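You operate a simulated robot arm through the tools that you are given. There is no shell and no other tool. Be economical: measure what you need, move in short steps, check, and stop when the job is done.

You are at the controls of a simulated two-armed robot. One attempt, no reset.

TASK
Screw the cap back on the clear bottle with a blue cap.

Only the result counts: the job must be done as asked and must still hold three seconds after the hand-in. Knocking over, shifting, dropping, spilling or breaking anything else fails it. Lids that push on must go on centred and level and be pressed home; caps that screw on are set level and turned clockwise until they are tight.

THE ROBOT
Two 7-joint arms with two-finger parallel grippers on one trunk, on a base that drives. Base frame: it is fixed to the floor where the robot stands at the start and does not move with it; the origin is under the middle of the robot, x ahead of it, y to its left, z up; the surface under the hand at the start is at about z = 90. Units: cm, degrees, N and s.
The left shoulder is at the start at [5.2, 17.4, 126.2], the right one opposite. With the tool pointing down near the work surface each hand reaches from about 18 to 68 cm from the robot's upright axis, wherever it stands, measured 20 degrees to its own side. Places, roughly: clear bottle with a blue cap (6x6x15 cm) [50, 10, 100]. Payload 3.6 kg a hand.
The TCP of each hand is the grasp point between the finger pads, 3 cm short of the fingertips. In the tool frame z runs along the fingers and y along their closing line. The gripper opens to 11 cm. The fingers are 2 cm wide and 1 cm thick; the gripper's body (4.8 by 11.2 cm) begins 5.5 cm behind the TCP.
Orientation is told as [roll, pitch, yaw] about the base's x, y, z axes, in that order, counted from this pose: with the fingers straight down and closing along the base's y, the tool's x points along the base's -x, its y along +y and its z along -z.

THE INTERFACE
- The arms move only by the tool step_arm. It takes "left_commands", "right_commands" or both (then of equal length, played together; a hand with none holds still); each is a list of rows, each a list of 7 numbers: the shift along the tool's x, y, z in mm, then the turn, a rotation vector about the tool's x, y, z in degrees, then the finger opening in mm, from 0 to 110. In form: [[x, y, z, ax, ay, az, hand], ...]. A call has 1 to 12 rows; each row is the pose to reach, as a shift and turn from the pose commanded when the call began, along the tool's axes at that moment. Each row takes 0.2 s and may step no farther than 5 cm and 8.6 degrees from the row before; otherwise, or with a gripper value out of range, the whole call is refused. A pose out of reach is approached as far as the arm can. The call stops where the force on the tool passes 40 N (or 10 N more than at its start, if that is more) or the arm is blocked; 0.2 s more then pass. The fingers move at their own pace (about 15.3 cm/s each) and stop on an object; they squeeze with about 43 N. The grip force told is the motor's: it shows also when the fingers shut on nothing. Time passes only in rows, and 0.2 s behind the last, so rows that repeat a pose let the fingers close. It gives the time, the measured TCP pose, the force on the tool (base axes), the opening and the grip force at its end, in the units of the frame above (readings bear some noise), with the torque about the TCP (base axes, N m) and any sound that the robot's microphone picked up, and new pictures: "pictures" is both (left out), scene, wrist or none (wrist: the cameras of the hands that moved).
- Cameras (640 x 400 px; columns grow to the right, rows downward): "scene" is now at [13.69, 2.01, 143.81]; the picture's right is [0.22, -0.98, 0.00], its down [-0.53, -0.12, -0.84] and it looks along [0.82, 0.18, -0.55] (base axes); focal length 274 px, centre (320, 200). "left" rides on the left gripper at [7.2, -1.7, -10.3] in its tool frame; the picture's right is [0.23, 0.97, 0.00], its down [-0.76, 0.18, -0.62] and it looks along [-0.61, 0.14, 0.78] (tool axes); focal length 222 px, centre (320, 200). "right" rides on the right gripper at [7.3, 1.7, -10.3] in its tool frame; the picture's right is [-0.23, 0.97, 0.00], its down [-0.76, -0.18, -0.62] and it looks along [-0.61, -0.14, 0.78] (tool axes); focal length 222 px, centre (320, 200). There is no depth. A picture from a camera that has moved, and an enlarged one, comes with that camera's place and axes in the base frame and with its lens.
- lift_body(by): slides the trunk up (or, below 0, down) by that many cm; the arms and the scene camera ride with it, the base frame stays. It gives what a move gives, with no picture.
- base_move(legs): drives the robot by 1 to 6 legs, each [ahead, left, turn to the left] in cm, cm and degrees, along the robot's own axes; the way and the turn of a leg run together, so that a leg with both is an arc; at most 150 cm and 180 degrees a leg. The arms and the cameras ride along, it lands a little off, and it stops where it bumps. It gives what a move gives, and a new picture of the scene camera.
- aim_head(pan, tilt): turns the head with the scene camera to pan (to the left, within 86 degrees either way) and tilt (down, from -29 to 69), counted from straight ahead of the robot. It gives what a move gives, and a new picture of the scene camera.
- zoom(camera, box): a new picture of the part [left, top, right, bottom] of that camera's present view, enlarged. The clock stands still meanwhile.
- sign_off(): hands the job in; it is judged then, once.

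Work in short steps. Places have to be worked out from the pictures, the camera data and where the tool is seen: move nearer, look again, correct. Check each grasp and each placing, and mend what went wrong. You have 120 turns and 260 pictures in all, those below and enlarged ones among them. Open the grippers and draw the arms clear of the work before you hand the job in, unless the task says otherwise; then end with one line.

The tools are called after "Request:" as a command line: name --argument value ..., lists and objects as JSON in quotes. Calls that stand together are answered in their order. step_arm: Moves the arms, as the interface text tells. Its arguments: {"type":"object","properties":{"left_commands":{"type":"array"},"right_commands":{"type":"array"},"pictures":{"type":"string","enum":["both","scene","wrist","none"]}},"required":[]} The other tools are called the same way: lift_body (by) slides the trunk up or down; base_move (legs) drives the base; aim_head (pan, tilt) turns the head that bears the scene camera; zoom (camera, box) takes an enlarged picture of a part of a camera's view; sign_off () hands the job in.

At the start:

```text
time_s: 0.0
left_tool_pos: [43.72, 33.3, 128.0]
left_tcp_rot: [-0.1, 0.0, 0.1]
left_ft_force: [-0.1, -1.2, -0.1]
left_moment: [-0.01, -0.02, -0.02]
left_gripper_width: 11.0
left_grip_force: 0.0
right_tool_pos: [43.31, -11.54, 123.5]
right_tcp_rot: [-0.1, 0.1, -0.1]
right_ft_force: [-0.3, -0.1, -0.4]
right_moment: [-0.01, 0.03, 0.0]
right_gripper_width: 11.01
right_grip_force: 0.2
trunk travel left (down, up): [-37.7, 38.6]
robot x, y, heading: [0.28, -0.09, -0.2]
head pan, tilt: [12.7, 33.1]
```

scene: 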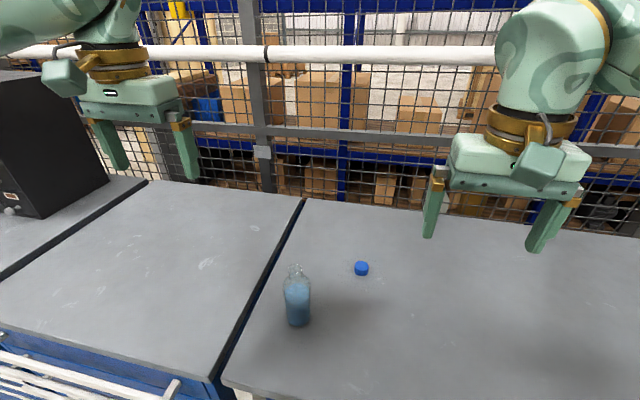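
right: 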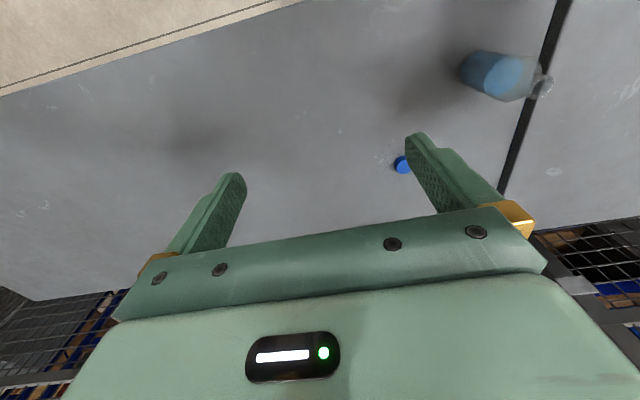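
left: 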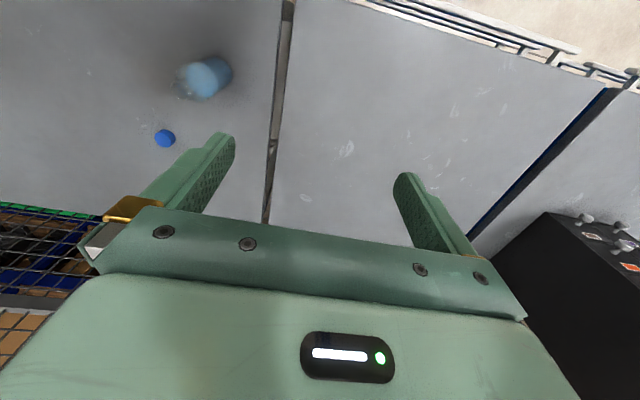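

The bottle stands open and the blue cap lies behind and to the right of it. I'll zoom in to measure both.

Request:
zoom --camera "scene" --box '[260, 240, 400, 340]'

Request:
zoom --camera "right" --box '[380, 30, 580, 190]'

```text
4.00 times, centred on (330, 290) of scene
camera zoom: at [13.69, 2.01, 143.81], right [0.22, -0.98, 0.0], down [-0.53, -0.12, -0.84], along [0.82, 0.18, -0.55], focal length 1096 px, centre (280, -160)
```

zoom: 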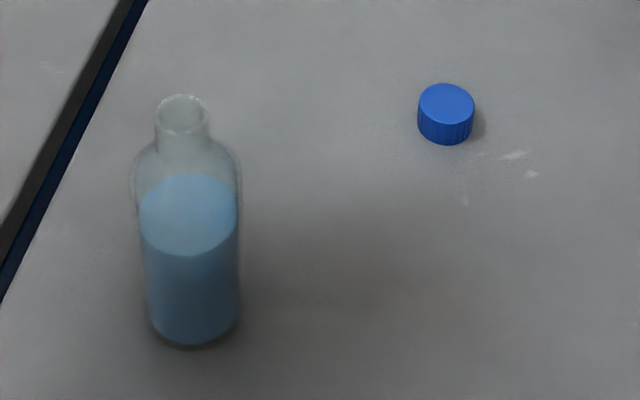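

```text
2.50 times, centred on (480, 110) of right
camera zoom: at [36.17, -9.89, 133.89], right [0.23, 0.97, 0.0], down [0.76, -0.18, 0.62], along [0.61, -0.14, -0.78], focal length 555 px, centre (-80, 425)
```

zoom: 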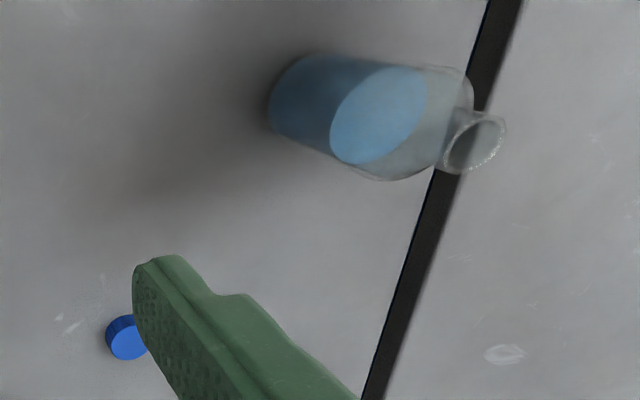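

I make the cap centre to be about [63.1, 2.0], top at z≈92, 3.6 cm wide, and the bottle rim about [48.0, 14.2, 105]. I'm moving the right hand above the cap, at z=105.

Request:
step_arm --right_commands '[[-28, 19, 26, 0, 0, 0, 110], [-57, 39, 53, 0, 0, 0, 110], [-85, 58, 79, 0, 0, 0, 110], [-113, 78, 106, 0, 0, 0, 110], [-141, 97, 132, 0, 0, 0, 110], [-170, 117, 159, 0, 0, 0, 110], [-198, 136, 185, 0, 0, 0, 90], [-198, 136, 185, 0, 0, 0, 70]]'

```text
time_s: 1.8
left_tool_pos: [43.65, 33.38, 128.03]
left_tcp_rot: [0.0, -0.1, 0.0]
left_ft_force: [0.3, 0.7, -0.3]
left_moment: [-0.02, 0.0, -0.02]
left_gripper_width: 11.03
left_grip_force: 0.1
right_tool_pos: [59.44, 0.51, 106.25]
right_tcp_rot: [0.0, -0.1, 0.0]
right_ft_force: [0.2, 0.7, -0.1]
right_moment: [0.01, -0.02, 0.0]
right_gripper_width: 6.99
right_grip_force: 0.1
right hand out of reach, approached as far as the arm can: row 6, 7, 8
trunk travel left (down, up): [-37.7, 38.6]
robot x, y, heading: [-0.11, 0.04, 0.1]
head pan, tilt: [12.7, 33.1]
camera scene: at [13.72, 2.09, 143.81], right [0.22, -0.98, 0.0], down [-0.53, -0.12, -0.84], along [0.82, 0.18, -0.55], focal length 274 px, centre (320, 200)
camera right: at [52.3, 2.17, 116.61], right [0.23, 0.97, 0.0], down [0.76, -0.18, 0.62], along [0.61, -0.14, -0.78], focal length 222 px, centre (320, 200)
```

scene: 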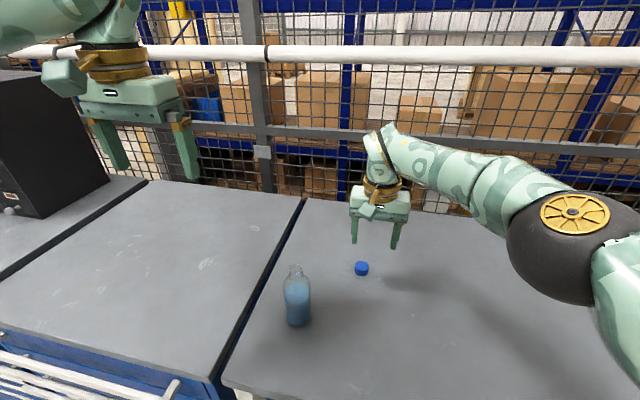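
right: 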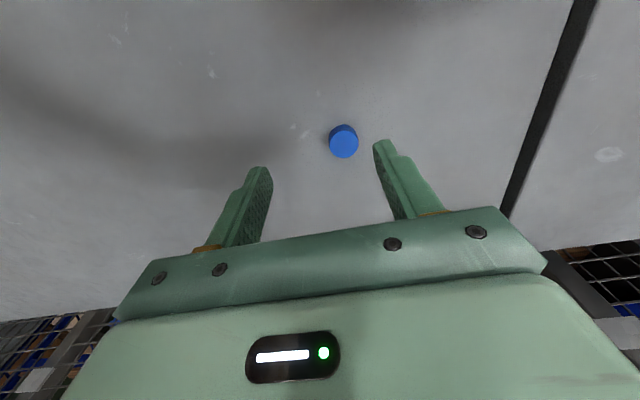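

Full stretch stopped at x≈59, so I'll drive the base a little forward and left to bring the cap within reach; the hand stays clear of the bottle.

Request:
base_move --legs '[[7, 5, 0]]'

```text
time_s: 2.9
left_tool_pos: [50.81, 38.49, 127.96]
left_tcp_rot: [-0.1, 0.0, 0.0]
left_ft_force: [1.0, 0.4, -0.7]
left_moment: [-0.02, 0.04, -0.05]
left_gripper_width: 11.02
left_grip_force: 0.2
right_tool_pos: [66.62, 5.53, 106.24]
right_tcp_rot: [0.1, -0.1, 0.0]
right_ft_force: [0.3, 0.7, 0.1]
right_moment: [-0.01, -0.01, 0.0]
right_gripper_width: 7.02
right_grip_force: 0.0
trunk travel left (down, up): [-37.7, 38.6]
robot x, y, heading: [6.88, 5.12, 0.1]
head pan, tilt: [12.7, 33.1]
camera scene: at [20.88, 7.09, 143.8], right [0.22, -0.98, 0.0], down [-0.53, -0.12, -0.84], along [0.82, 0.18, -0.55], focal length 274 px, centre (320, 200)
```

scene: 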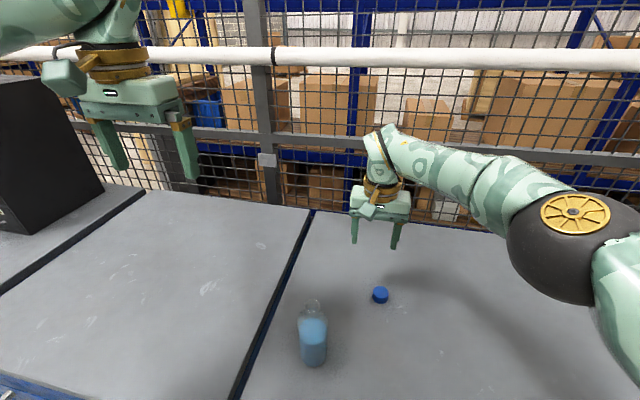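

From the wrist view the cap is at about [63.4, 2.3]. I'm moving the right hand over it, to z≈99, and then checking.

Request:
step_arm --right_commands '[[16, -16, 20, 0, 0, 0, 70], [32, -32, 40, 0, 0, 0, 70], [32, -32, 65, 0, 0, 0, 70], [32, -32, 65, 0, 0, 0, 70]]'

```text
time_s: 3.9
left_tool_pos: [50.62, 38.22, 128.12]
left_tcp_rot: [0.0, 0.0, 0.0]
left_ft_force: [0.1, 0.9, 0.1]
left_moment: [0.0, -0.02, -0.01]
left_gripper_width: 11.0
left_grip_force: 0.1
right_tool_pos: [63.39, 2.18, 99.83]
right_tcp_rot: [0.0, -0.2, -0.1]
right_ft_force: [1.1, -0.3, 0.0]
right_moment: [-0.02, 0.01, 0.0]
right_gripper_width: 7.0
right_grip_force: 0.1
trunk travel left (down, up): [-37.7, 38.6]
robot x, y, heading: [6.89, 5.13, 0.1]
head pan, tilt: [12.7, 33.1]
camera scene: at [20.73, 6.98, 143.82], right [0.22, -0.98, 0.0], down [-0.53, -0.12, -0.84], along [0.82, 0.18, -0.55], focal length 274 px, centre (320, 200)
camera right: at [56.19, 3.86, 110.15], right [0.23, 0.97, 0.0], down [0.76, -0.18, 0.63], along [0.61, -0.14, -0.78], focal length 222 px, centre (320, 200)
```

scene: 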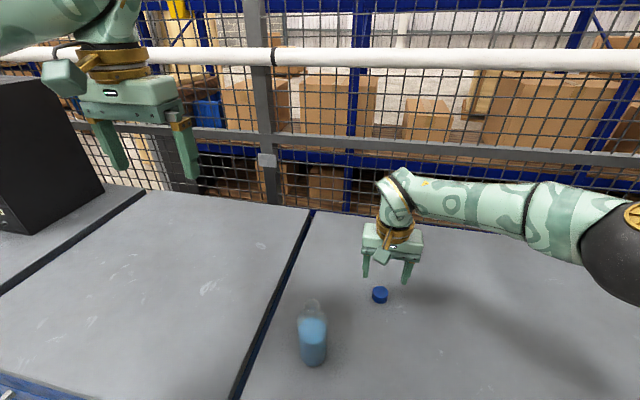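
right: 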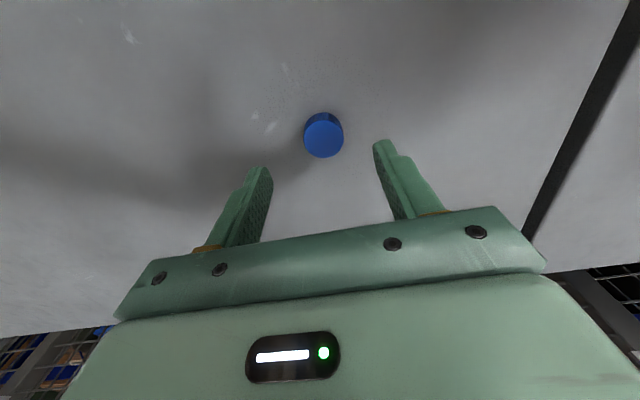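

Cap refined to [63.7, 2.5]. I'm lowering the hand to z≈93.7 and gripping it.

Request:
step_arm --right_commands '[[-3, 3, 30, 0, 0, 0, 70], [-3, 3, 50, 0, 0, 0, 70], [-3, 3, 61, 0, 0, 0, 70], [-3, 3, 61, 0, 0, 0, 50], [-3, 3, 61, 0, 0, 0, 20], [-3, 3, 61, 0, 0, 0, 20], [-3, 3, 61, 0, 0, 0, 20]]'

```text
time_s: 5.5
left_tool_pos: [50.69, 38.22, 128.17]
left_tcp_rot: [0.0, 0.0, 0.0]
left_ft_force: [-0.6, 0.0, 0.5]
left_moment: [0.01, -0.03, 0.0]
left_gripper_width: 10.99
left_grip_force: 0.0
right_tool_pos: [63.76, 2.67, 93.79]
right_tcp_rot: [0.0, -0.1, 0.0]
right_ft_force: [-0.8, 0.4, 0.5]
right_moment: [-0.01, 0.02, 0.0]
right_gripper_width: 3.12
right_grip_force: 43.3
trunk travel left (down, up): [-37.7, 38.6]
robot x, y, heading: [7.01, 4.43, 0.1]
head pan, tilt: [12.7, 33.1]
camera scene: at [20.75, 7.0, 143.81], right [0.22, -0.98, 0.0], down [-0.53, -0.12, -0.84], along [0.82, 0.18, -0.55], focal length 274 px, centre (320, 200)
camera right: at [56.54, 4.17, 104.08], right [0.23, 0.97, 0.0], down [0.76, -0.18, 0.62], along [0.61, -0.14, -0.78], focal length 222 px, centre (320, 200)
```

scene: 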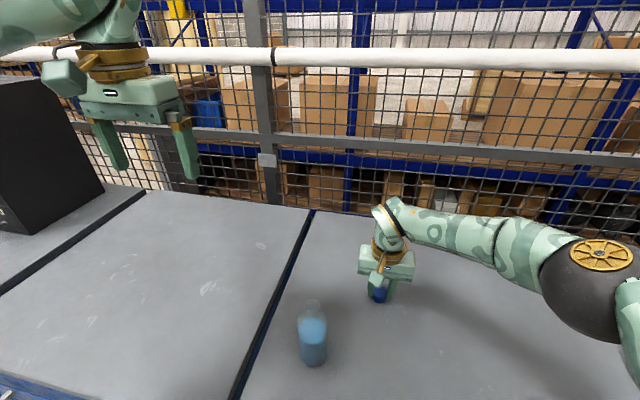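
right: 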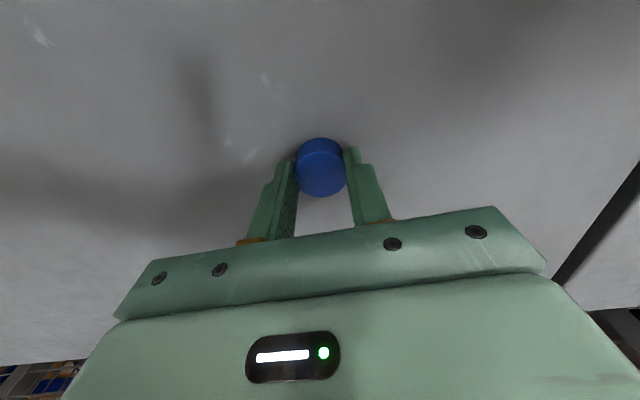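

The cap is gripped, 3.12 cm wide. I'm zooming to measure its offset from the fingers.

Request:
zoom --camera "right" --box '[240, 120, 400, 220]'

```text
4.00 times, centred on (320, 170) of right
camera zoom: at [56.54, 4.17, 104.08], right [0.23, 0.97, 0.0], down [0.76, -0.18, 0.62], along [0.61, -0.14, -0.78], focal length 888 px, centre (320, 320)
```

zoom: 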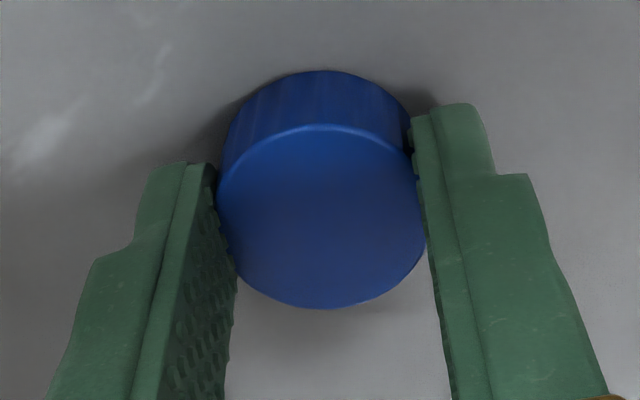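

The cap sits centred on the TCP to within a couple of mm. I'm lifting it straight up while yawing the left hand by -45° and bringing it toward the bottle's near-left side.

Request:
step_arm --left_commands '[[18, -20, 17, 0, 0, 7.5, 110], [35, -41, 34, 0, 0, 15, 110], [53, -61, 50, 0, 0, 22.5, 110], [71, -81, 67, 0, 0, 30, 110], [88, -102, 84, 0, 0, 37.5, 110], [106, -122, 101, 0, 0, 45, 110], [106, -122, 101, 0, 0, 45, 110]]' --right_commands '[[0, 0, -35, 0, 0, 0, 20], [0, 0, -70, 0, 0, 0, 20], [0, 0, -105, 0, 0, 0, 20], [0, 0, -140, 0, 0, 0, 20], [0, 0, -175, 0, 0, 0, 20], [0, 0, -210, 0, 0, 0, 20], [0, 0, -210, 0, 0, 0, 20]]'

```text
time_s: 7.1
left_tool_pos: [40.09, 25.94, 117.97]
left_tcp_rot: [0.1, 0.1, -45.2]
left_ft_force: [0.1, -1.2, 0.0]
left_moment: [0.02, -0.01, -0.02]
left_gripper_width: 11.03
left_grip_force: 0.0
right_tool_pos: [63.65, 2.55, 114.63]
right_tcp_rot: [0.2, -0.1, 0.0]
right_ft_force: [0.2, -0.4, -0.3]
right_moment: [-0.03, 0.02, -0.05]
right_gripper_width: 3.16
right_grip_force: 42.8
trunk travel left (down, up): [-37.7, 38.6]
robot x, y, heading: [6.91, 4.97, 0.2]
head pan, tilt: [12.7, 33.1]
camera scene: at [20.79, 7.02, 143.8], right [0.22, -0.98, 0.0], down [-0.53, -0.12, -0.84], along [0.82, 0.18, -0.55], focal length 274 px, centre (320, 200)
camera right: at [56.47, 4.18, 125.05], right [0.23, 0.97, 0.0], down [0.76, -0.18, 0.62], along [0.61, -0.14, -0.78], focal length 222 px, centre (320, 200)
camera left: at [33.87, 29.95, 128.38], right [0.53, 0.85, 0.0], down [0.66, -0.41, 0.62], along [0.53, -0.33, -0.78], focal length 222 px, centre (320, 200)
```

scene: 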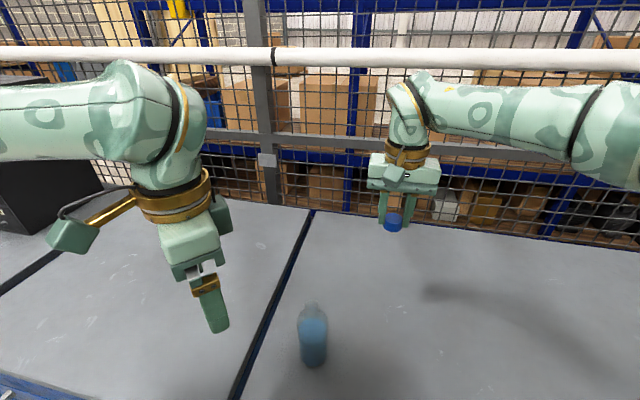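
right: 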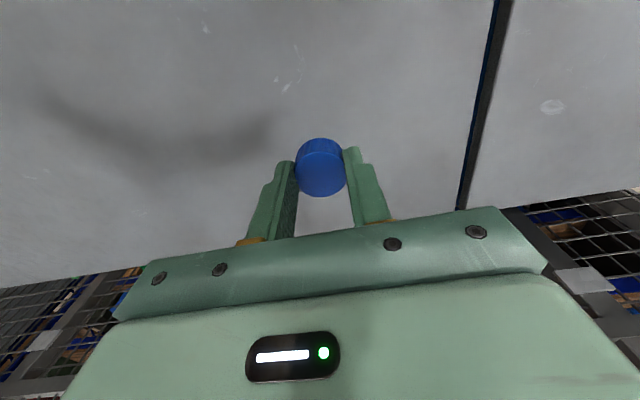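
left: 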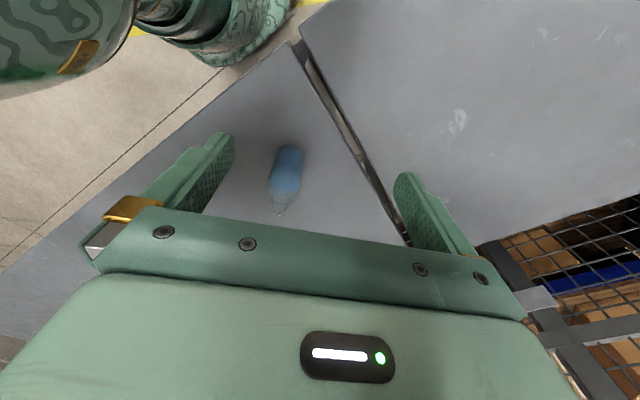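

Both hands are fine. I'm tilting the left hand 50° so its fingers point forward-right and down at the bottle, ending 14 cm short of it.

Request:
step_arm --left_commands '[[-5, -4, 20, 0, -8.4, 0, 110], [-10, -9, 42, 0, -16.7, 0, 110], [-16, -13, 64, 0, -25, 0, 110], [-21, -18, 86, 0, -33.4, 0, 110], [-27, -22, 108, 0, -41.7, 0, 110], [-32, -27, 130, 0, -50, 0, 110], [-32, -27, 130, 0, -50, 0, 110]]'

Request:
zoom --camera "scene" --box '[260, 280, 400, 380]'

```text
time_s: 8.7
left_tool_pos: [43.88, 22.46, 103.2]
left_tcp_rot: [-0.3, -49.9, -44.9]
left_ft_force: [0.5, 0.6, 1.0]
left_moment: [-0.02, 0.03, 0.01]
left_gripper_width: 11.0
left_grip_force: 0.0
left hand out of reach, approached as far as the arm can: row 3, 4, 5, 6, 7
right_tool_pos: [63.65, 2.56, 114.78]
right_tcp_rot: [0.1, 0.0, 0.1]
right_ft_force: [0.6, 0.3, -0.5]
right_moment: [-0.01, -0.02, -0.02]
right_gripper_width: 3.14
right_grip_force: 43.1
trunk travel left (down, up): [-37.7, 38.6]
robot x, y, heading: [6.91, 5.27, -0.1]
head pan, tilt: [12.7, 33.1]
camera scene: at [20.77, 6.96, 143.81], right [0.22, -0.98, 0.0], down [-0.53, -0.12, -0.84], along [0.82, 0.18, -0.55], focal length 274 px, centre (320, 200)
camera left: at [33.84, 30.2, 104.35], right [0.59, 0.79, -0.18], down [0.14, 0.12, 0.98], along [0.8, -0.6, -0.04], focal length 222 px, centre (320, 200)
```

scene: 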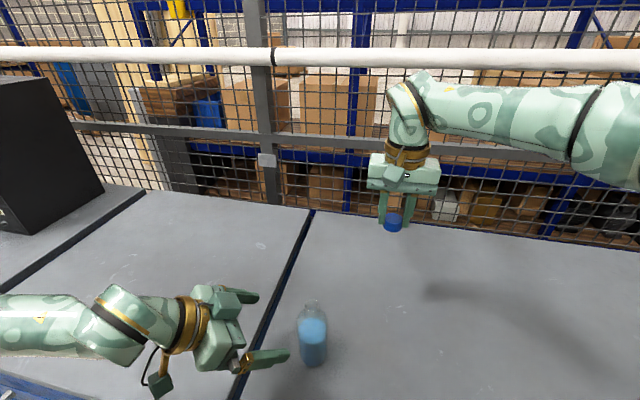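
left: 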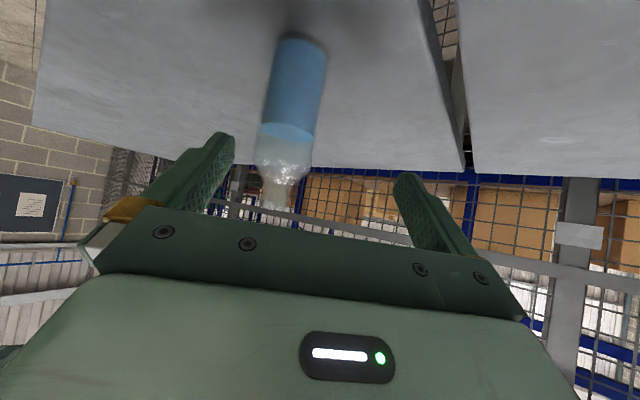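

```text
4.00 times, centred on (330, 330) of scene
camera zoom: at [20.77, 6.96, 143.81], right [0.22, -0.98, 0.0], down [-0.53, -0.12, -0.84], along [0.82, 0.18, -0.55], focal length 1096 px, centre (280, -320)
```

zoom: 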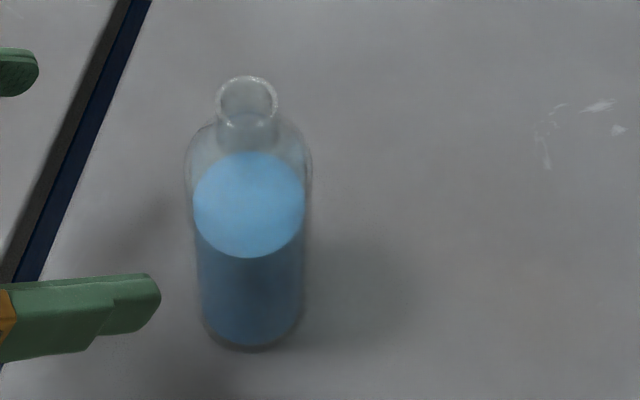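

The left arm stopped at [43.9, 22.5, 103]; seen from there the bottle (rim at [47.9, 14.2]) lies at heading -64°. I'm turning the hand 19° further about the vertical so that it points at the bottle.

Request:
step_arm --left_commands '[[0, 0, 0, 4.9, 0, 4.1, 110], [0, 0, 0, 9.7, 0, 8.1, 110], [0, 0, 0, 14.6, 0, 12.2, 110], [0, 0, 0, 14.6, 0, 12.2, 110]]'

```text
time_s: 9.7
left_tool_pos: [44.0, 22.55, 103.25]
left_tcp_rot: [-0.1, -50.1, -63.9]
left_ft_force: [0.0, 0.8, -0.3]
left_moment: [0.0, -0.02, -0.05]
left_gripper_width: 11.0
left_grip_force: 0.2
right_tool_pos: [63.54, 2.48, 114.71]
right_tcp_rot: [0.1, -0.1, 0.0]
right_ft_force: [-0.6, -0.5, 0.1]
right_moment: [0.04, -0.02, -0.01]
right_gripper_width: 3.13
right_grip_force: 43.0
trunk travel left (down, up): [-37.7, 38.6]
robot x, y, heading: [7.22, 5.09, -0.2]
head pan, tilt: [12.7, 33.1]
camera scene: at [20.73, 6.99, 143.81], right [0.22, -0.98, 0.0], down [-0.53, -0.12, -0.84], along [0.82, 0.18, -0.55], focal length 274 px, centre (320, 200)
camera left: at [36.93, 33.08, 104.42], right [0.81, 0.56, -0.17], down [0.17, 0.07, 0.98], along [0.56, -0.83, -0.04], focal length 222 px, centre (320, 200)
```

scene: 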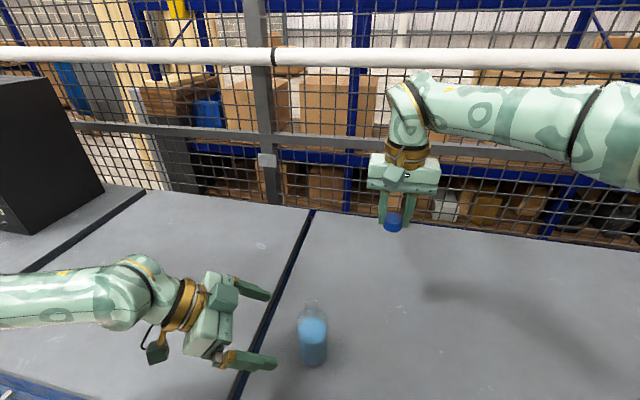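
left: 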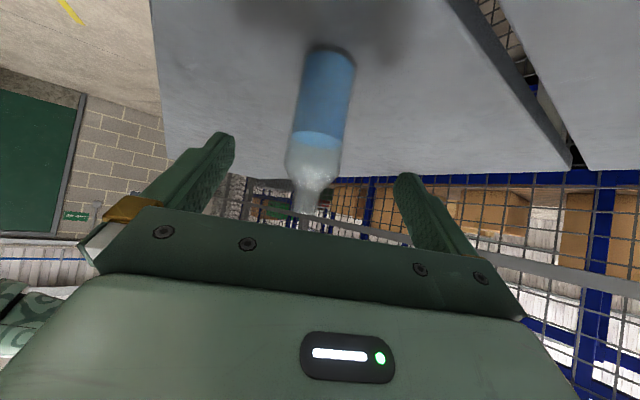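

Now the bottle lies straight along the tool axis. I'm advancing 11.5 cm so that the bottle body comes between the fingers, still open.

Request:
step_arm --left_commands '[[-2, 0, 30, 0, 0, 0, 110], [-3, -1, 60, 0, 0, 0, 110], [-5, -1, 90, 0, 0, 0, 110], [-6, -2, 115, 0, 0, 0, 110], [-6, -2, 115, 0, 0, 0, 110]]'

Request:
zoom --camera "scene" --box '[220, 260, 400, 390]'

```text
time_s: 10.9
left_tool_pos: [47.82, 14.21, 96.34]
left_tcp_rot: [-0.1, -50.1, -63.8]
left_ft_force: [0.0, 0.4, -0.2]
left_moment: [0.04, -0.04, 0.02]
left_gripper_width: 10.99
left_grip_force: 0.1
right_tool_pos: [63.68, 2.59, 114.73]
right_tcp_rot: [0.0, -0.2, 0.0]
right_ft_force: [0.1, 0.9, 0.2]
right_moment: [-0.02, 0.0, 0.01]
right_gripper_width: 3.14
right_grip_force: 42.6
trunk travel left (down, up): [-37.7, 38.6]
robot x, y, heading: [6.82, 4.67, -0.1]
head pan, tilt: [12.7, 33.1]
camera scene: at [20.72, 7.02, 143.82], right [0.22, -0.98, 0.0], down [-0.53, -0.12, -0.84], along [0.82, 0.18, -0.55], focal length 274 px, centre (320, 200)
camera left: at [40.73, 24.69, 97.42], right [0.81, 0.56, -0.17], down [0.17, 0.07, 0.98], along [0.56, -0.83, -0.04], focal length 222 px, centre (320, 200)
```

scene: 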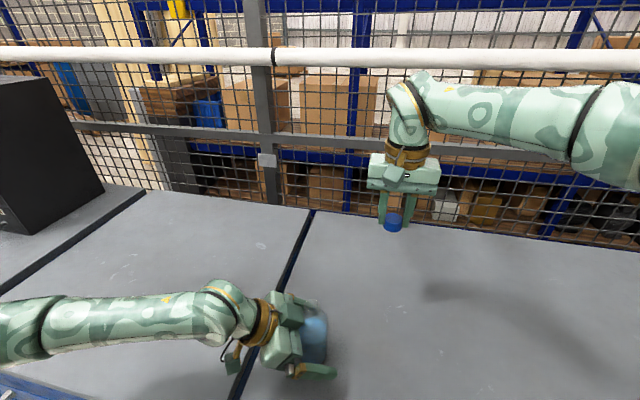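
left: 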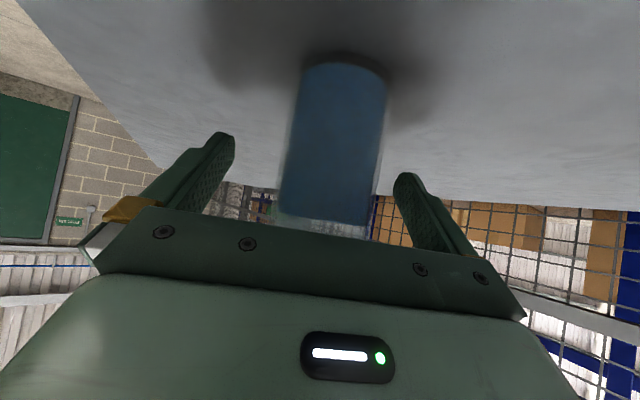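

```text
3.08 times, centred on (310, 325) of scene
camera zoom: at [20.72, 7.02, 143.82], right [0.22, -0.98, 0.0], down [-0.53, -0.12, -0.84], along [0.82, 0.18, -0.55], focal length 843 px, centre (351, -185)
```

zoom: 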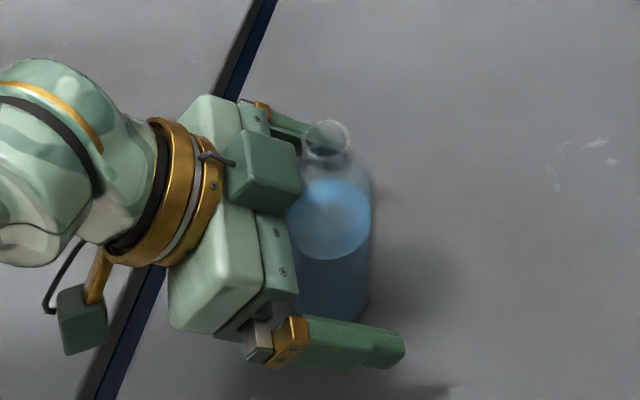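

The housing block on top of the left gripper comes close to the bottle neck. I'm shifting the hand back 1.3 cm and down 1.2 cm to keep it clear, then closing on the bottle body.

Request:
step_arm --left_commands '[[18, 0, -2, 0, 0, 0, 110], [18, 0, -2, 0, 0, 0, 90], [18, 0, -2, 0, 0, 0, 70], [18, 0, -2, 0, 0, 0, 60], [18, 0, -2, 0, 0, 0, 50], [18, 0, -2, 0, 0, 0, 40], [18, 0, -2, 0, 0, 0, 35], [18, 0, -2, 0, 0, 0, 35]]'

Request:
zoom --camera "scene" --box '[240, 270, 380, 370]'

```text
time_s: 12.7
left_tool_pos: [47.21, 15.43, 95.06]
left_tcp_rot: [-0.1, -50.0, -63.8]
left_ft_force: [-0.5, 0.4, -0.4]
left_moment: [0.0, 0.03, -0.03]
left_gripper_width: 5.42
left_grip_force: 43.1
right_tool_pos: [63.52, 2.62, 114.71]
right_tcp_rot: [0.1, -0.1, 0.0]
right_ft_force: [-0.4, 0.0, -0.2]
right_moment: [-0.02, -0.03, 0.02]
right_gripper_width: 3.16
right_grip_force: 43.0
trunk travel left (down, up): [-37.7, 38.6]
robot x, y, heading: [7.24, 4.76, 0.1]
head pan, tilt: [12.7, 33.1]
camera scene: at [20.74, 6.99, 143.81], right [0.22, -0.98, 0.0], down [-0.53, -0.12, -0.84], along [0.82, 0.18, -0.55], focal length 274 px, centre (320, 200)
camera left: at [40.16, 25.89, 96.19], right [0.81, 0.56, -0.17], down [0.17, 0.07, 0.98], along [0.56, -0.83, -0.04], focal length 222 px, centre (320, 200)
```

scene: 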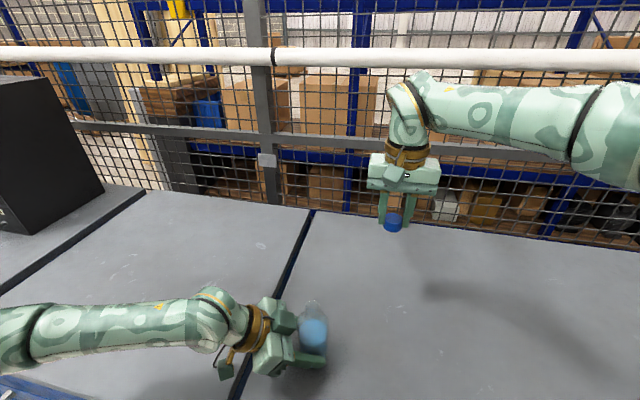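
left: 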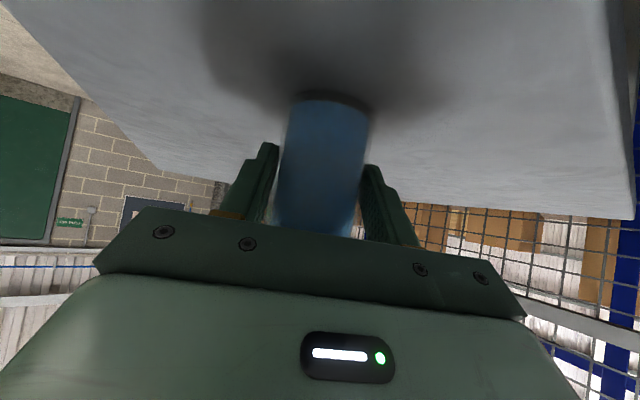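

```text
4.00 times, centred on (310, 320) of scene
camera zoom: at [20.74, 6.99, 143.81], right [0.22, -0.98, 0.0], down [-0.53, -0.12, -0.84], along [0.82, 0.18, -0.55], focal length 1096 px, centre (360, -280)
```

zoom: 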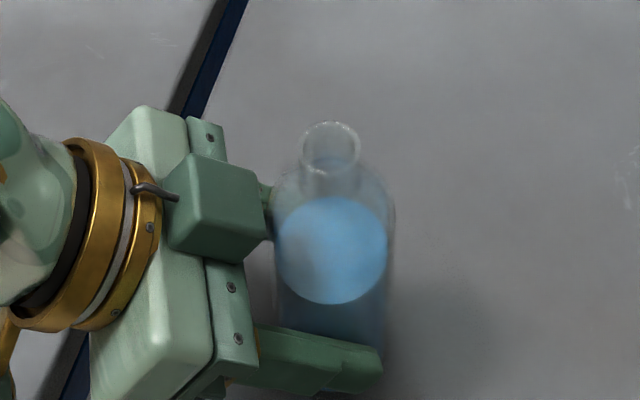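

The bottle is held at 5.42 cm, with its rim at about [47.75, 14.1, 105]. I'm bringing the cap over it at z≈114.7 and turning the right hand 80° counter-clockwise, to have room for turning clockwise.

Request:
step_arm --right_commands '[[16, 11, 0, 0, 0, -8, 20], [32, 23, 0, 0, 0, -16, 20], [47, 34, 0, 0, 0, -24, 20], [63, 46, 0, 0, 0, -32, 20], [79, 57, 0, 0, 0, -40, 20], [95, 69, 0, 0, 0, -48, 20], [111, 80, 0, 0, 0, -56, 20], [126, 92, 0, 0, 0, -64, 20], [142, 103, 0, 0, 0, -72, 20], [158, 115, 0, 0, 0, -80, 20], [158, 115, 0, 0, 0, -80, 20]]'

Request:
zoom --camera "scene" --box '[240, 230, 400, 360]'

```text
time_s: 15.1
left_tool_pos: [47.25, 15.42, 94.95]
left_tcp_rot: [-0.1, -50.1, -63.9]
left_ft_force: [-0.9, 1.8, 2.6]
left_moment: [0.04, 0.01, -0.02]
left_gripper_width: 5.42
left_grip_force: 42.7
right_tool_pos: [50.55, 4.08, 115.86]
right_tcp_rot: [-15.2, -16.8, 70.5]
right_ft_force: [-1.0, -0.5, -0.7]
right_moment: [0.03, -0.04, -0.03]
right_gripper_width: 3.11
right_grip_force: 42.9
right hand out of reach, approached as far as the arm can: row 3, 4, 5, 6, 7, 8, 9, 10, 11
trunk travel left (down, up): [-37.7, 38.6]
robot x, y, heading: [7.27, 4.81, 0.0]
head pan, tilt: [12.7, 33.1]
camera scene: at [20.84, 7.14, 143.8], right [0.22, -0.98, 0.0], down [-0.53, -0.12, -0.84], along [0.82, 0.18, -0.55], focal length 274 px, centre (320, 200)
camera right: at [43.4, -3.69, 122.93], right [-0.79, 0.59, -0.18], down [0.19, 0.51, 0.84], along [0.59, 0.63, -0.51], focal length 222 px, centre (320, 200)
```

scene: 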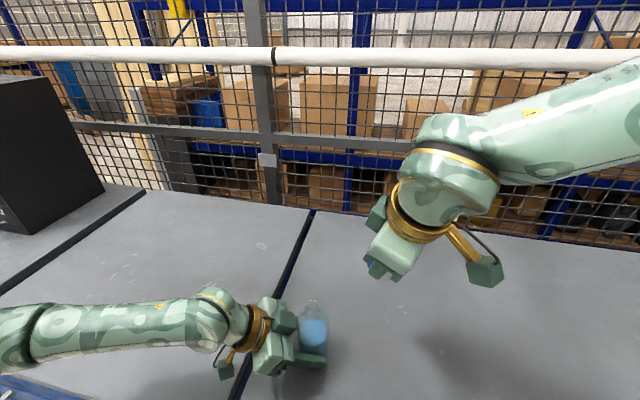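
right: 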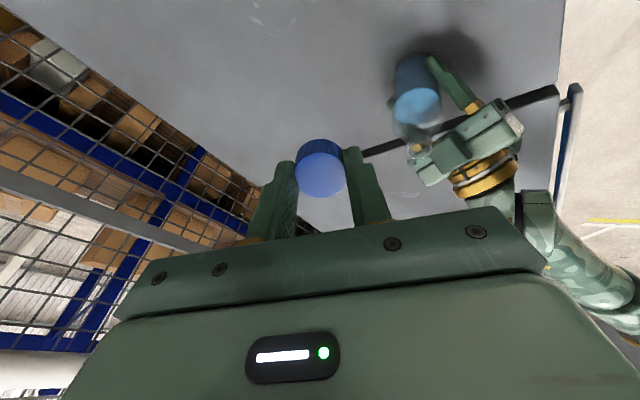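

```text
3.08 times, centred on (320, 295) of scene
camera zoom: at [20.84, 7.14, 143.8], right [0.22, -0.98, 0.0], down [-0.53, -0.12, -0.84], along [0.82, 0.18, -0.55], focal length 843 px, centre (320, -92)
```

zoom: 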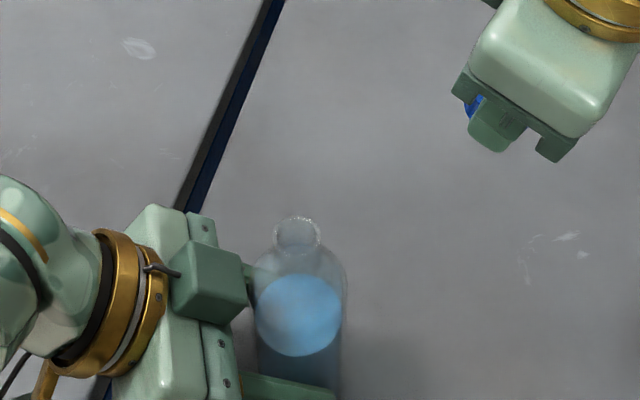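

Yaw +80° is beyond the wrist's range and the hand ended tilted. The cap is still firmly held, so I'm turning back toward yaw ~40° and level first.

Request:
step_arm --right_commands '[[0, 0, 0, -2.1, 4.2, 5.7, 20], [0, 0, 0, -4.3, 8.4, 11.3, 20], [0, 0, 0, -6.4, 12.5, 17, 20], [0, 0, 0, -8.6, 16.7, 22.6, 20], [0, 0, 0, -10.7, 20.9, 28.3, 20], [0, 0, 0, -10.7, 20.9, 28.3, 20]]' --pictures "none"

```text
time_s: 16.5
left_tool_pos: [47.05, 15.46, 95.09]
left_tcp_rot: [-0.1, -50.0, -64.1]
left_ft_force: [0.4, -0.5, 0.7]
left_moment: [-0.04, -0.02, -0.01]
left_gripper_width: 5.4
left_grip_force: 42.9
right_tool_pos: [53.91, -0.68, 118.3]
right_tcp_rot: [1.7, -3.5, 31.0]
right_ft_force: [-0.8, -0.2, -1.3]
right_moment: [0.0, -0.05, 0.0]
right_gripper_width: 3.12
right_grip_force: 43.2
right hand out of reach, approached as far as the arm can: row 1, 2, 3, 4, 5, 6
trunk travel left (down, up): [-37.7, 38.6]
robot x, y, heading: [7.02, 4.72, 0.0]
head pan, tilt: [12.7, 33.1]
```

Close to level now. I'm continuing to yaw 0 and level.

Request:
step_arm --right_commands '[[0, 0, 0, 0.7, 0.8, 7.8, 20], [0, 0, 0, 1.3, 1.5, 15.5, 20], [0, 0, 0, 2.0, 2.3, 23.3, 20], [0, 0, 0, 2.7, 3.0, 31, 20], [0, 0, 0, 2.7, 3.0, 31, 20]]' --pictures "none"

```text
time_s: 17.7
left_tool_pos: [47.19, 15.32, 94.96]
left_tcp_rot: [-0.1, -49.9, -64.0]
left_ft_force: [-0.5, -0.1, -0.1]
left_moment: [-0.01, 0.0, 0.01]
left_gripper_width: 5.41
left_grip_force: 42.9
right_tool_pos: [54.0, -0.61, 118.15]
right_tcp_rot: [-0.1, -0.2, 0.1]
right_ft_force: [-0.1, -0.1, -0.6]
right_moment: [-0.04, 0.02, 0.01]
right_gripper_width: 3.14
right_grip_force: 42.8
trunk travel left (down, up): [-37.7, 38.6]
robot x, y, heading: [6.89, 4.98, -0.1]
head pan, tilt: [12.7, 33.1]
```

The hand is level at yaw 0. I'm moving it over the bottle at this yaw.

Request:
step_arm --right_commands '[[16, 37, 5, 0, 0, 0, 20], [31, 74, 10, 0, 0, 0, 20], [47, 110, 15, 0, 0, 0, 20], [62, 147, 20, 0, 0, 0, 20], [62, 147, 20, 0, 0, 0, 20]]'

Request:
zoom --camera "scene" --box '[240, 230, 400, 360]'

```text
time_s: 18.9
left_tool_pos: [47.37, 15.33, 94.99]
left_tcp_rot: [-0.1, -50.0, -64.0]
left_ft_force: [0.7, -0.5, 1.4]
left_moment: [-0.07, 0.0, -0.01]
left_gripper_width: 5.4
left_grip_force: 43.1
right_tool_pos: [47.75, 13.93, 116.09]
right_tcp_rot: [0.0, -0.2, 0.2]
right_ft_force: [-0.6, 0.5, 0.0]
right_moment: [0.02, 0.01, 0.0]
right_gripper_width: 3.12
right_grip_force: 42.8
trunk travel left (down, up): [-37.7, 38.6]
robot x, y, heading: [7.04, 5.12, -0.1]
head pan, tilt: [12.7, 33.1]
camera scene: at [20.75, 6.92, 143.81], right [0.22, -0.98, 0.0], down [-0.53, -0.12, -0.84], along [0.82, 0.18, -0.55], focal length 274 px, centre (320, 200)
camera right: at [40.5, 15.57, 126.44], right [0.22, 0.97, 0.0], down [0.76, -0.17, 0.63], along [0.61, -0.14, -0.78], focal length 222 px, centre (320, 200)
```

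scene: 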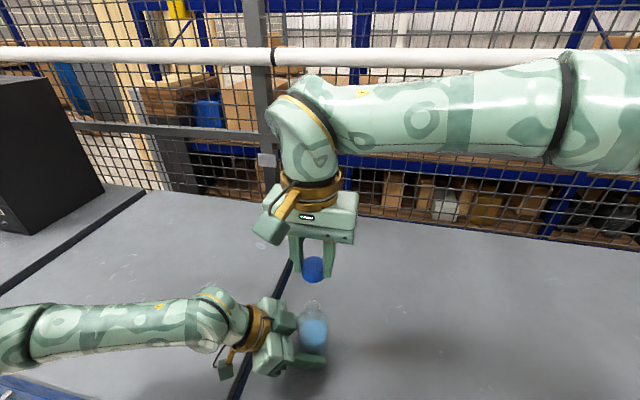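
right: 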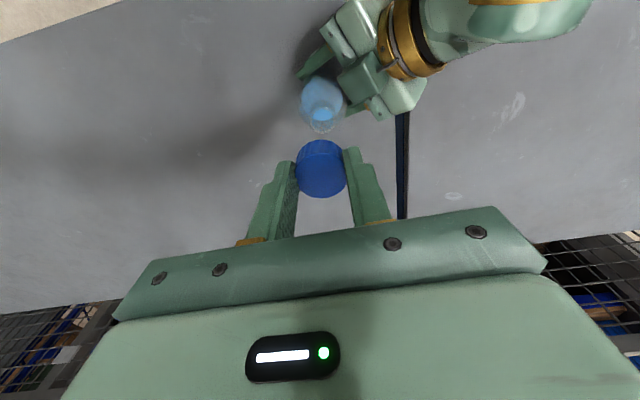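

```text
3.08 times, centred on (320, 295) of scene
camera zoom: at [20.75, 6.92, 143.81], right [0.22, -0.98, 0.0], down [-0.53, -0.12, -0.84], along [0.82, 0.18, -0.55], focal length 843 px, centre (320, -92)
```

zoom: 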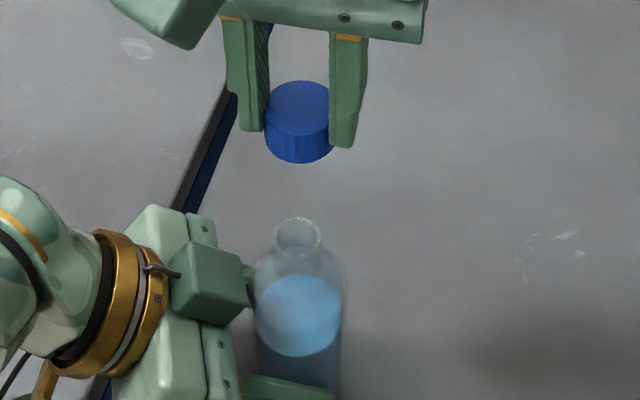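

The cap is over the bottle. I'm zooming the wrist camera on the cap and rim to check the alignment.

Request:
zoom --camera "right" --box '[240, 60, 400, 220]'

```text
2.50 times, centred on (320, 140) of right
camera zoom: at [40.5, 15.57, 126.44], right [0.22, 0.97, 0.0], down [0.76, -0.17, 0.63], along [0.61, -0.14, -0.78], focal length 555 px, centre (320, 350)
```

zoom: 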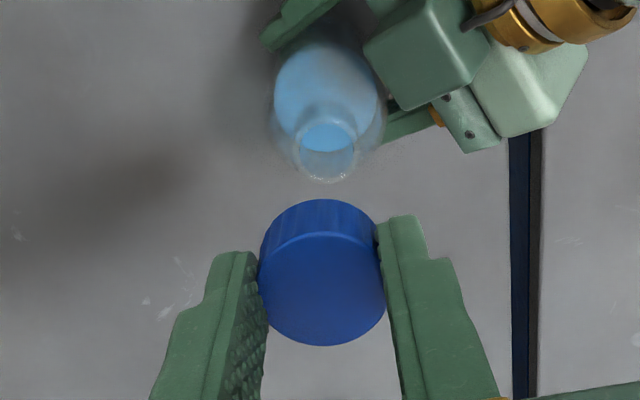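

The rim is at [47.8, 14.1] and the cap at about [47.9, 13.9]. I'm correcting 1–2 mm and lowering it to just above the rim.

Request:
step_arm --right_commands '[[1, 2, 25, 0, 0, 0, 20], [1, 2, 45, 0, 0, 0, 20], [1, 2, 62, 0, 0, 0, 20], [1, 2, 62, 0, 0, 0, 20]]' --pictures "none"

Request:
zoom --camera "scene" --box '[260, 260, 380, 360]'

Request:
zoom --camera "right" --box '[240, 60, 400, 220]'

```text
time_s: 19.9
left_tool_pos: [47.11, 15.48, 94.82]
left_tcp_rot: [-0.2, -50.0, -63.9]
left_ft_force: [0.1, -0.4, 0.1]
left_moment: [0.01, -0.06, 0.04]
left_gripper_width: 5.39
left_grip_force: 43.4
right_tool_pos: [47.63, 14.28, 109.99]
right_tcp_rot: [-0.1, -0.2, 0.3]
right_ft_force: [-0.5, 0.5, -0.6]
right_moment: [0.01, 0.02, 0.02]
right_gripper_width: 3.1
right_grip_force: 43.1
trunk travel left (down, up): [-37.7, 38.6]
robot x, y, heading: [6.85, 5.46, -0.1]
head pan, tilt: [12.7, 33.1]
```

```text
4.00 times, centred on (320, 310) of scene
camera zoom: at [20.74, 7.0, 143.81], right [0.22, -0.98, 0.0], down [-0.53, -0.12, -0.84], along [0.82, 0.18, -0.55], focal length 1096 px, centre (320, -240)
```

zoom: 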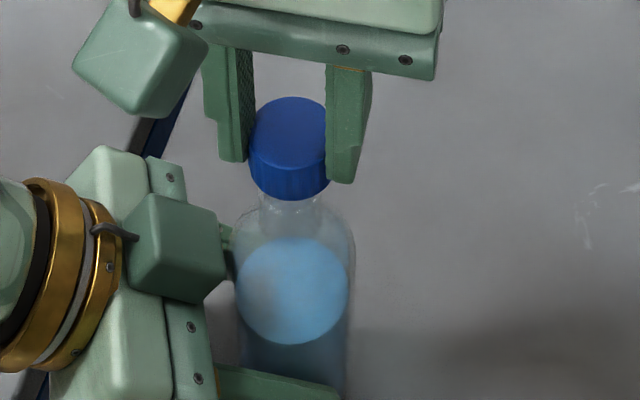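

```text
2.50 times, centred on (320, 140) of right
camera zoom: at [40.41, 15.82, 120.18], right [0.22, 0.97, 0.0], down [0.76, -0.17, 0.63], along [0.61, -0.14, -0.78], focal length 555 px, centre (320, 350)
```

zoom: 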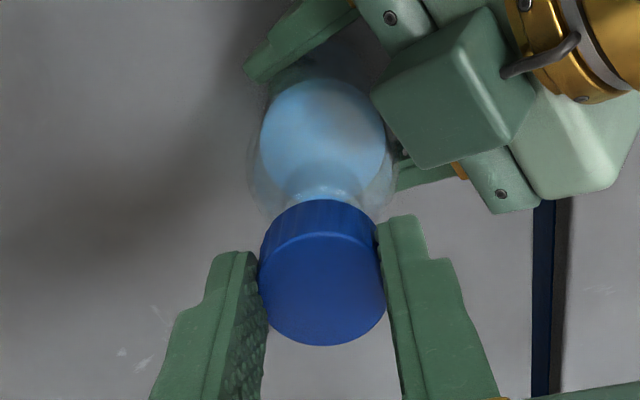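

Cap and neck line up in both views. I'm lowering in 1.5 mm steps until contact.

Request:
step_arm --right_commands '[[0, 0, 3, 0, 0, 0, 20], [0, 0, 6, 0, 0, 0, 20], [0, 0, 8, 0, 0, 0, 20], [0, 0, 10, 0, 0, 0, 20], [0, 0, 11.5, 0, 0, 0, 20], [0, 0, 13, 0, 0, 0, 20]]' --pictures "none"

Request:
zoom --camera "scene" --box '[260, 260, 380, 360]'

```text
time_s: 21.3
left_tool_pos: [47.2, 15.32, 95.04]
left_tcp_rot: [0.1, -50.0, -64.0]
left_ft_force: [4.7, -1.0, -4.4]
left_moment: [-0.28, 0.08, 0.04]
left_gripper_width: 5.41
left_grip_force: 43.7
right_tool_pos: [47.65, 14.19, 108.74]
right_tcp_rot: [0.0, -0.3, 0.2]
right_ft_force: [-1.9, -0.1, 14.9]
right_moment: [-0.06, 0.24, 0.02]
right_gripper_width: 3.18
right_grip_force: 43.3
trunk travel left (down, up): [-37.7, 38.6]
robot x, y, heading: [7.34, 5.31, 0.0]
head pan, tilt: [12.7, 33.1]
```

```text
4.00 times, centred on (320, 310) of scene
camera zoom: at [20.69, 6.95, 143.83], right [0.22, -0.98, 0.0], down [-0.53, -0.12, -0.84], along [0.82, 0.18, -0.55], focal length 1096 px, centre (320, -240)
```

zoom: 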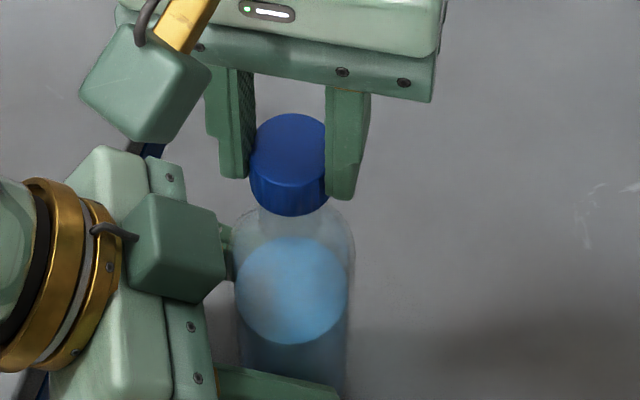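

Contact at 15 N with TCP z=108.7, as predicted for the rim. I'm turning clockwise about 60° with a gentle downward follow.

Request:
step_arm --right_commands '[[0, 0, 0.2, 0, 0, 8.5, 20], [0, 0, 0.3, 0, 0, 17, 20], [0, 0, 0.4, 0, 0, 25.5, 20], [0, 0, 0.5, 0, 0, 34, 20], [0, 0, 0.6, 0, 0, 42.5, 20], [0, 0, 0.7, 0, 0, 51, 20], [0, 0, 0.8, 0, 0, 59.5, 20]]' --pictures "scene"

Request:
zoom --camera "scene" --box '[260, 260, 380, 360]'

```text
time_s: 22.9
left_tool_pos: [47.16, 15.44, 94.97]
left_tcp_rot: [0.0, -50.0, -64.0]
left_ft_force: [14.9, 6.7, -12.0]
left_moment: [-0.32, 1.12, 0.11]
left_gripper_width: 5.41
left_grip_force: 43.1
right_tool_pos: [47.59, 14.2, 108.67]
right_tcp_rot: [0.2, -0.3, -59.5]
right_ft_force: [-13.0, -4.6, 29.1]
right_moment: [0.08, 0.55, 0.13]
right_gripper_width: 3.15
right_grip_force: 42.9
trunk travel left (down, up): [-37.7, 38.6]
robot x, y, heading: [6.88, 4.9, -0.1]
head pan, tilt: [12.7, 33.1]
camera scene: at [20.65, 6.99, 143.82], right [0.22, -0.98, 0.0], down [-0.53, -0.12, -0.84], along [0.82, 0.18, -0.55], focal length 274 px, centre (320, 200)
```

scene: 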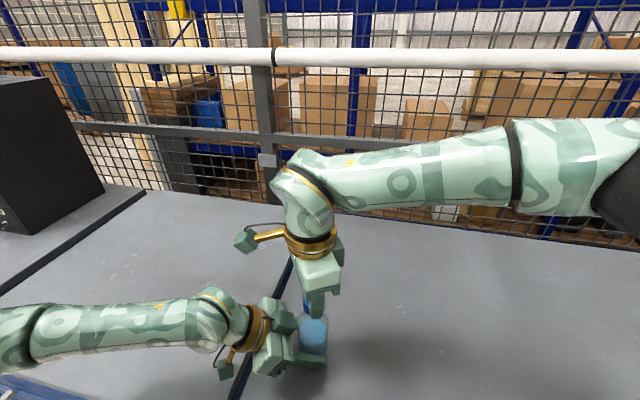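

```text
4.00 times, centred on (320, 310) of scene
camera zoom: at [20.65, 6.99, 143.82], right [0.22, -0.98, 0.0], down [-0.53, -0.12, -0.84], along [0.82, 0.18, -0.55], focal length 1096 px, centre (320, -240)
```

zoom: 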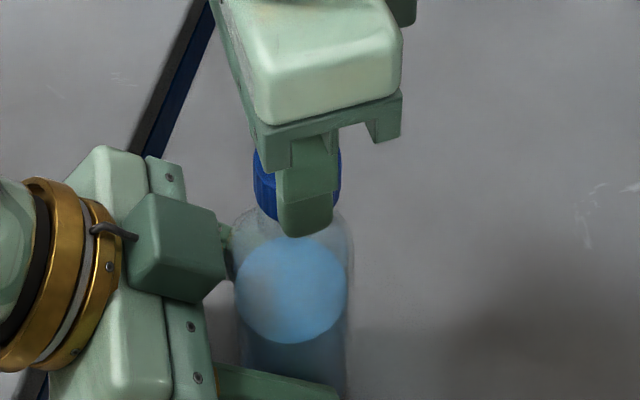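

It turned with friction only and hasn't dropped; there's a sideways force of about 13 N. I'll check the wrist view for tilt or offset.

Request:
zoom --camera "right" --box '[240, 60, 400, 220]'

Request:
zoom --camera "left" --box '[200, 80, 440, 240]'

```text
2.50 times, centred on (320, 140) of right
camera zoom: at [45.38, 21.31, 118.88], right [0.95, 0.3, 0.0], down [0.23, -0.75, 0.62], along [0.19, -0.6, -0.78], focal length 555 px, centre (320, 350)
```

zoom: 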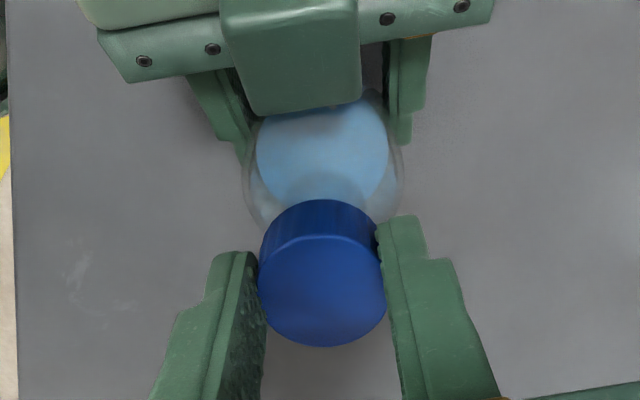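

```text
2.50 times, centred on (320, 160) of left
camera zoom: at [40.12, 25.93, 96.2], right [0.81, 0.56, -0.17], down [0.16, 0.07, 0.98], along [0.56, -0.83, -0.04], focal length 555 px, centre (320, 300)
```

zoom: 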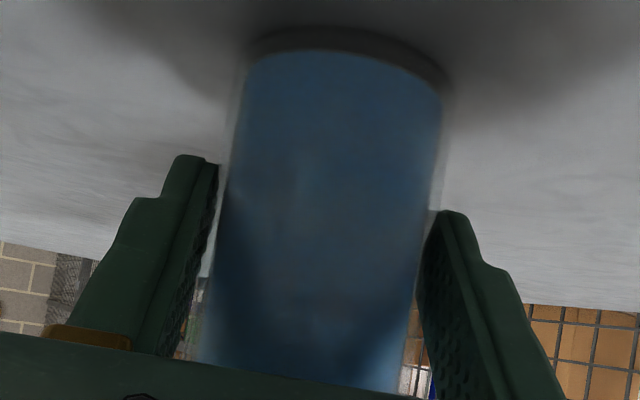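

Both views show the cap centred; it rests about 1 mm over the lip, apparently before the thread start. I'm easing the press a little and turning further.

Request:
step_arm --right_commands '[[0, 0, -0.5, 0, 0, 0, 20], [0, 0, -0.5, 0, 0, 8.5, 20], [0, 0, -0.4, 0, 0, 17, 20], [0, 0, -0.4, 0, 0, 25.5, 20], [0, 0, -0.3, 0, 0, 34, 20], [0, 0, -0.3, 0, 0, 42.5, 20], [0, 0, -0.2, 0, 0, 51, 20], [0, 0, -0.2, 0, 0, 59.5, 20], [0, 0, -0.1, 0, 0, 68, 20]]' --pictures "scene"

```text
time_s: 24.9
left_tool_pos: [47.19, 15.25, 95.03]
left_tcp_rot: [-0.2, -50.0, -64.0]
left_ft_force: [4.8, 1.9, -5.2]
left_moment: [-0.05, 0.5, 0.03]
left_gripper_width: 5.41
left_grip_force: 42.7
right_tool_pos: [47.76, 14.22, 108.53]
right_tcp_rot: [0.3, 0.1, -127.5]
right_ft_force: [-5.0, -1.9, 12.7]
right_moment: [0.04, 0.16, 0.04]
right_gripper_width: 3.21
right_grip_force: 42.6
trunk travel left (down, up): [-37.7, 38.6]
robot x, y, heading: [7.11, 4.88, 0.2]
head pan, tilt: [12.7, 33.1]
camera scene: at [20.7, 6.99, 143.82], right [0.22, -0.98, 0.0], down [-0.53, -0.12, -0.84], along [0.82, 0.18, -0.55], focal length 274 px, centre (320, 200)
```

scene: 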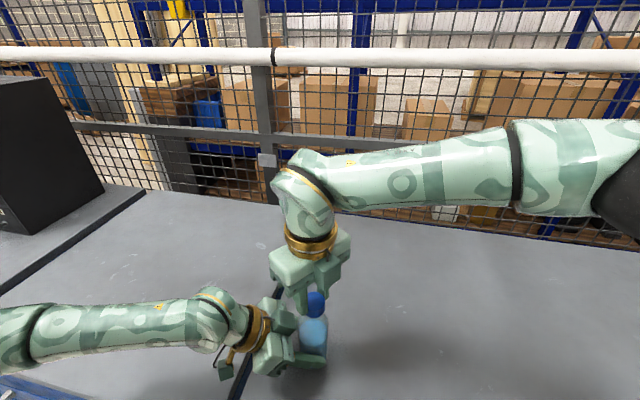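

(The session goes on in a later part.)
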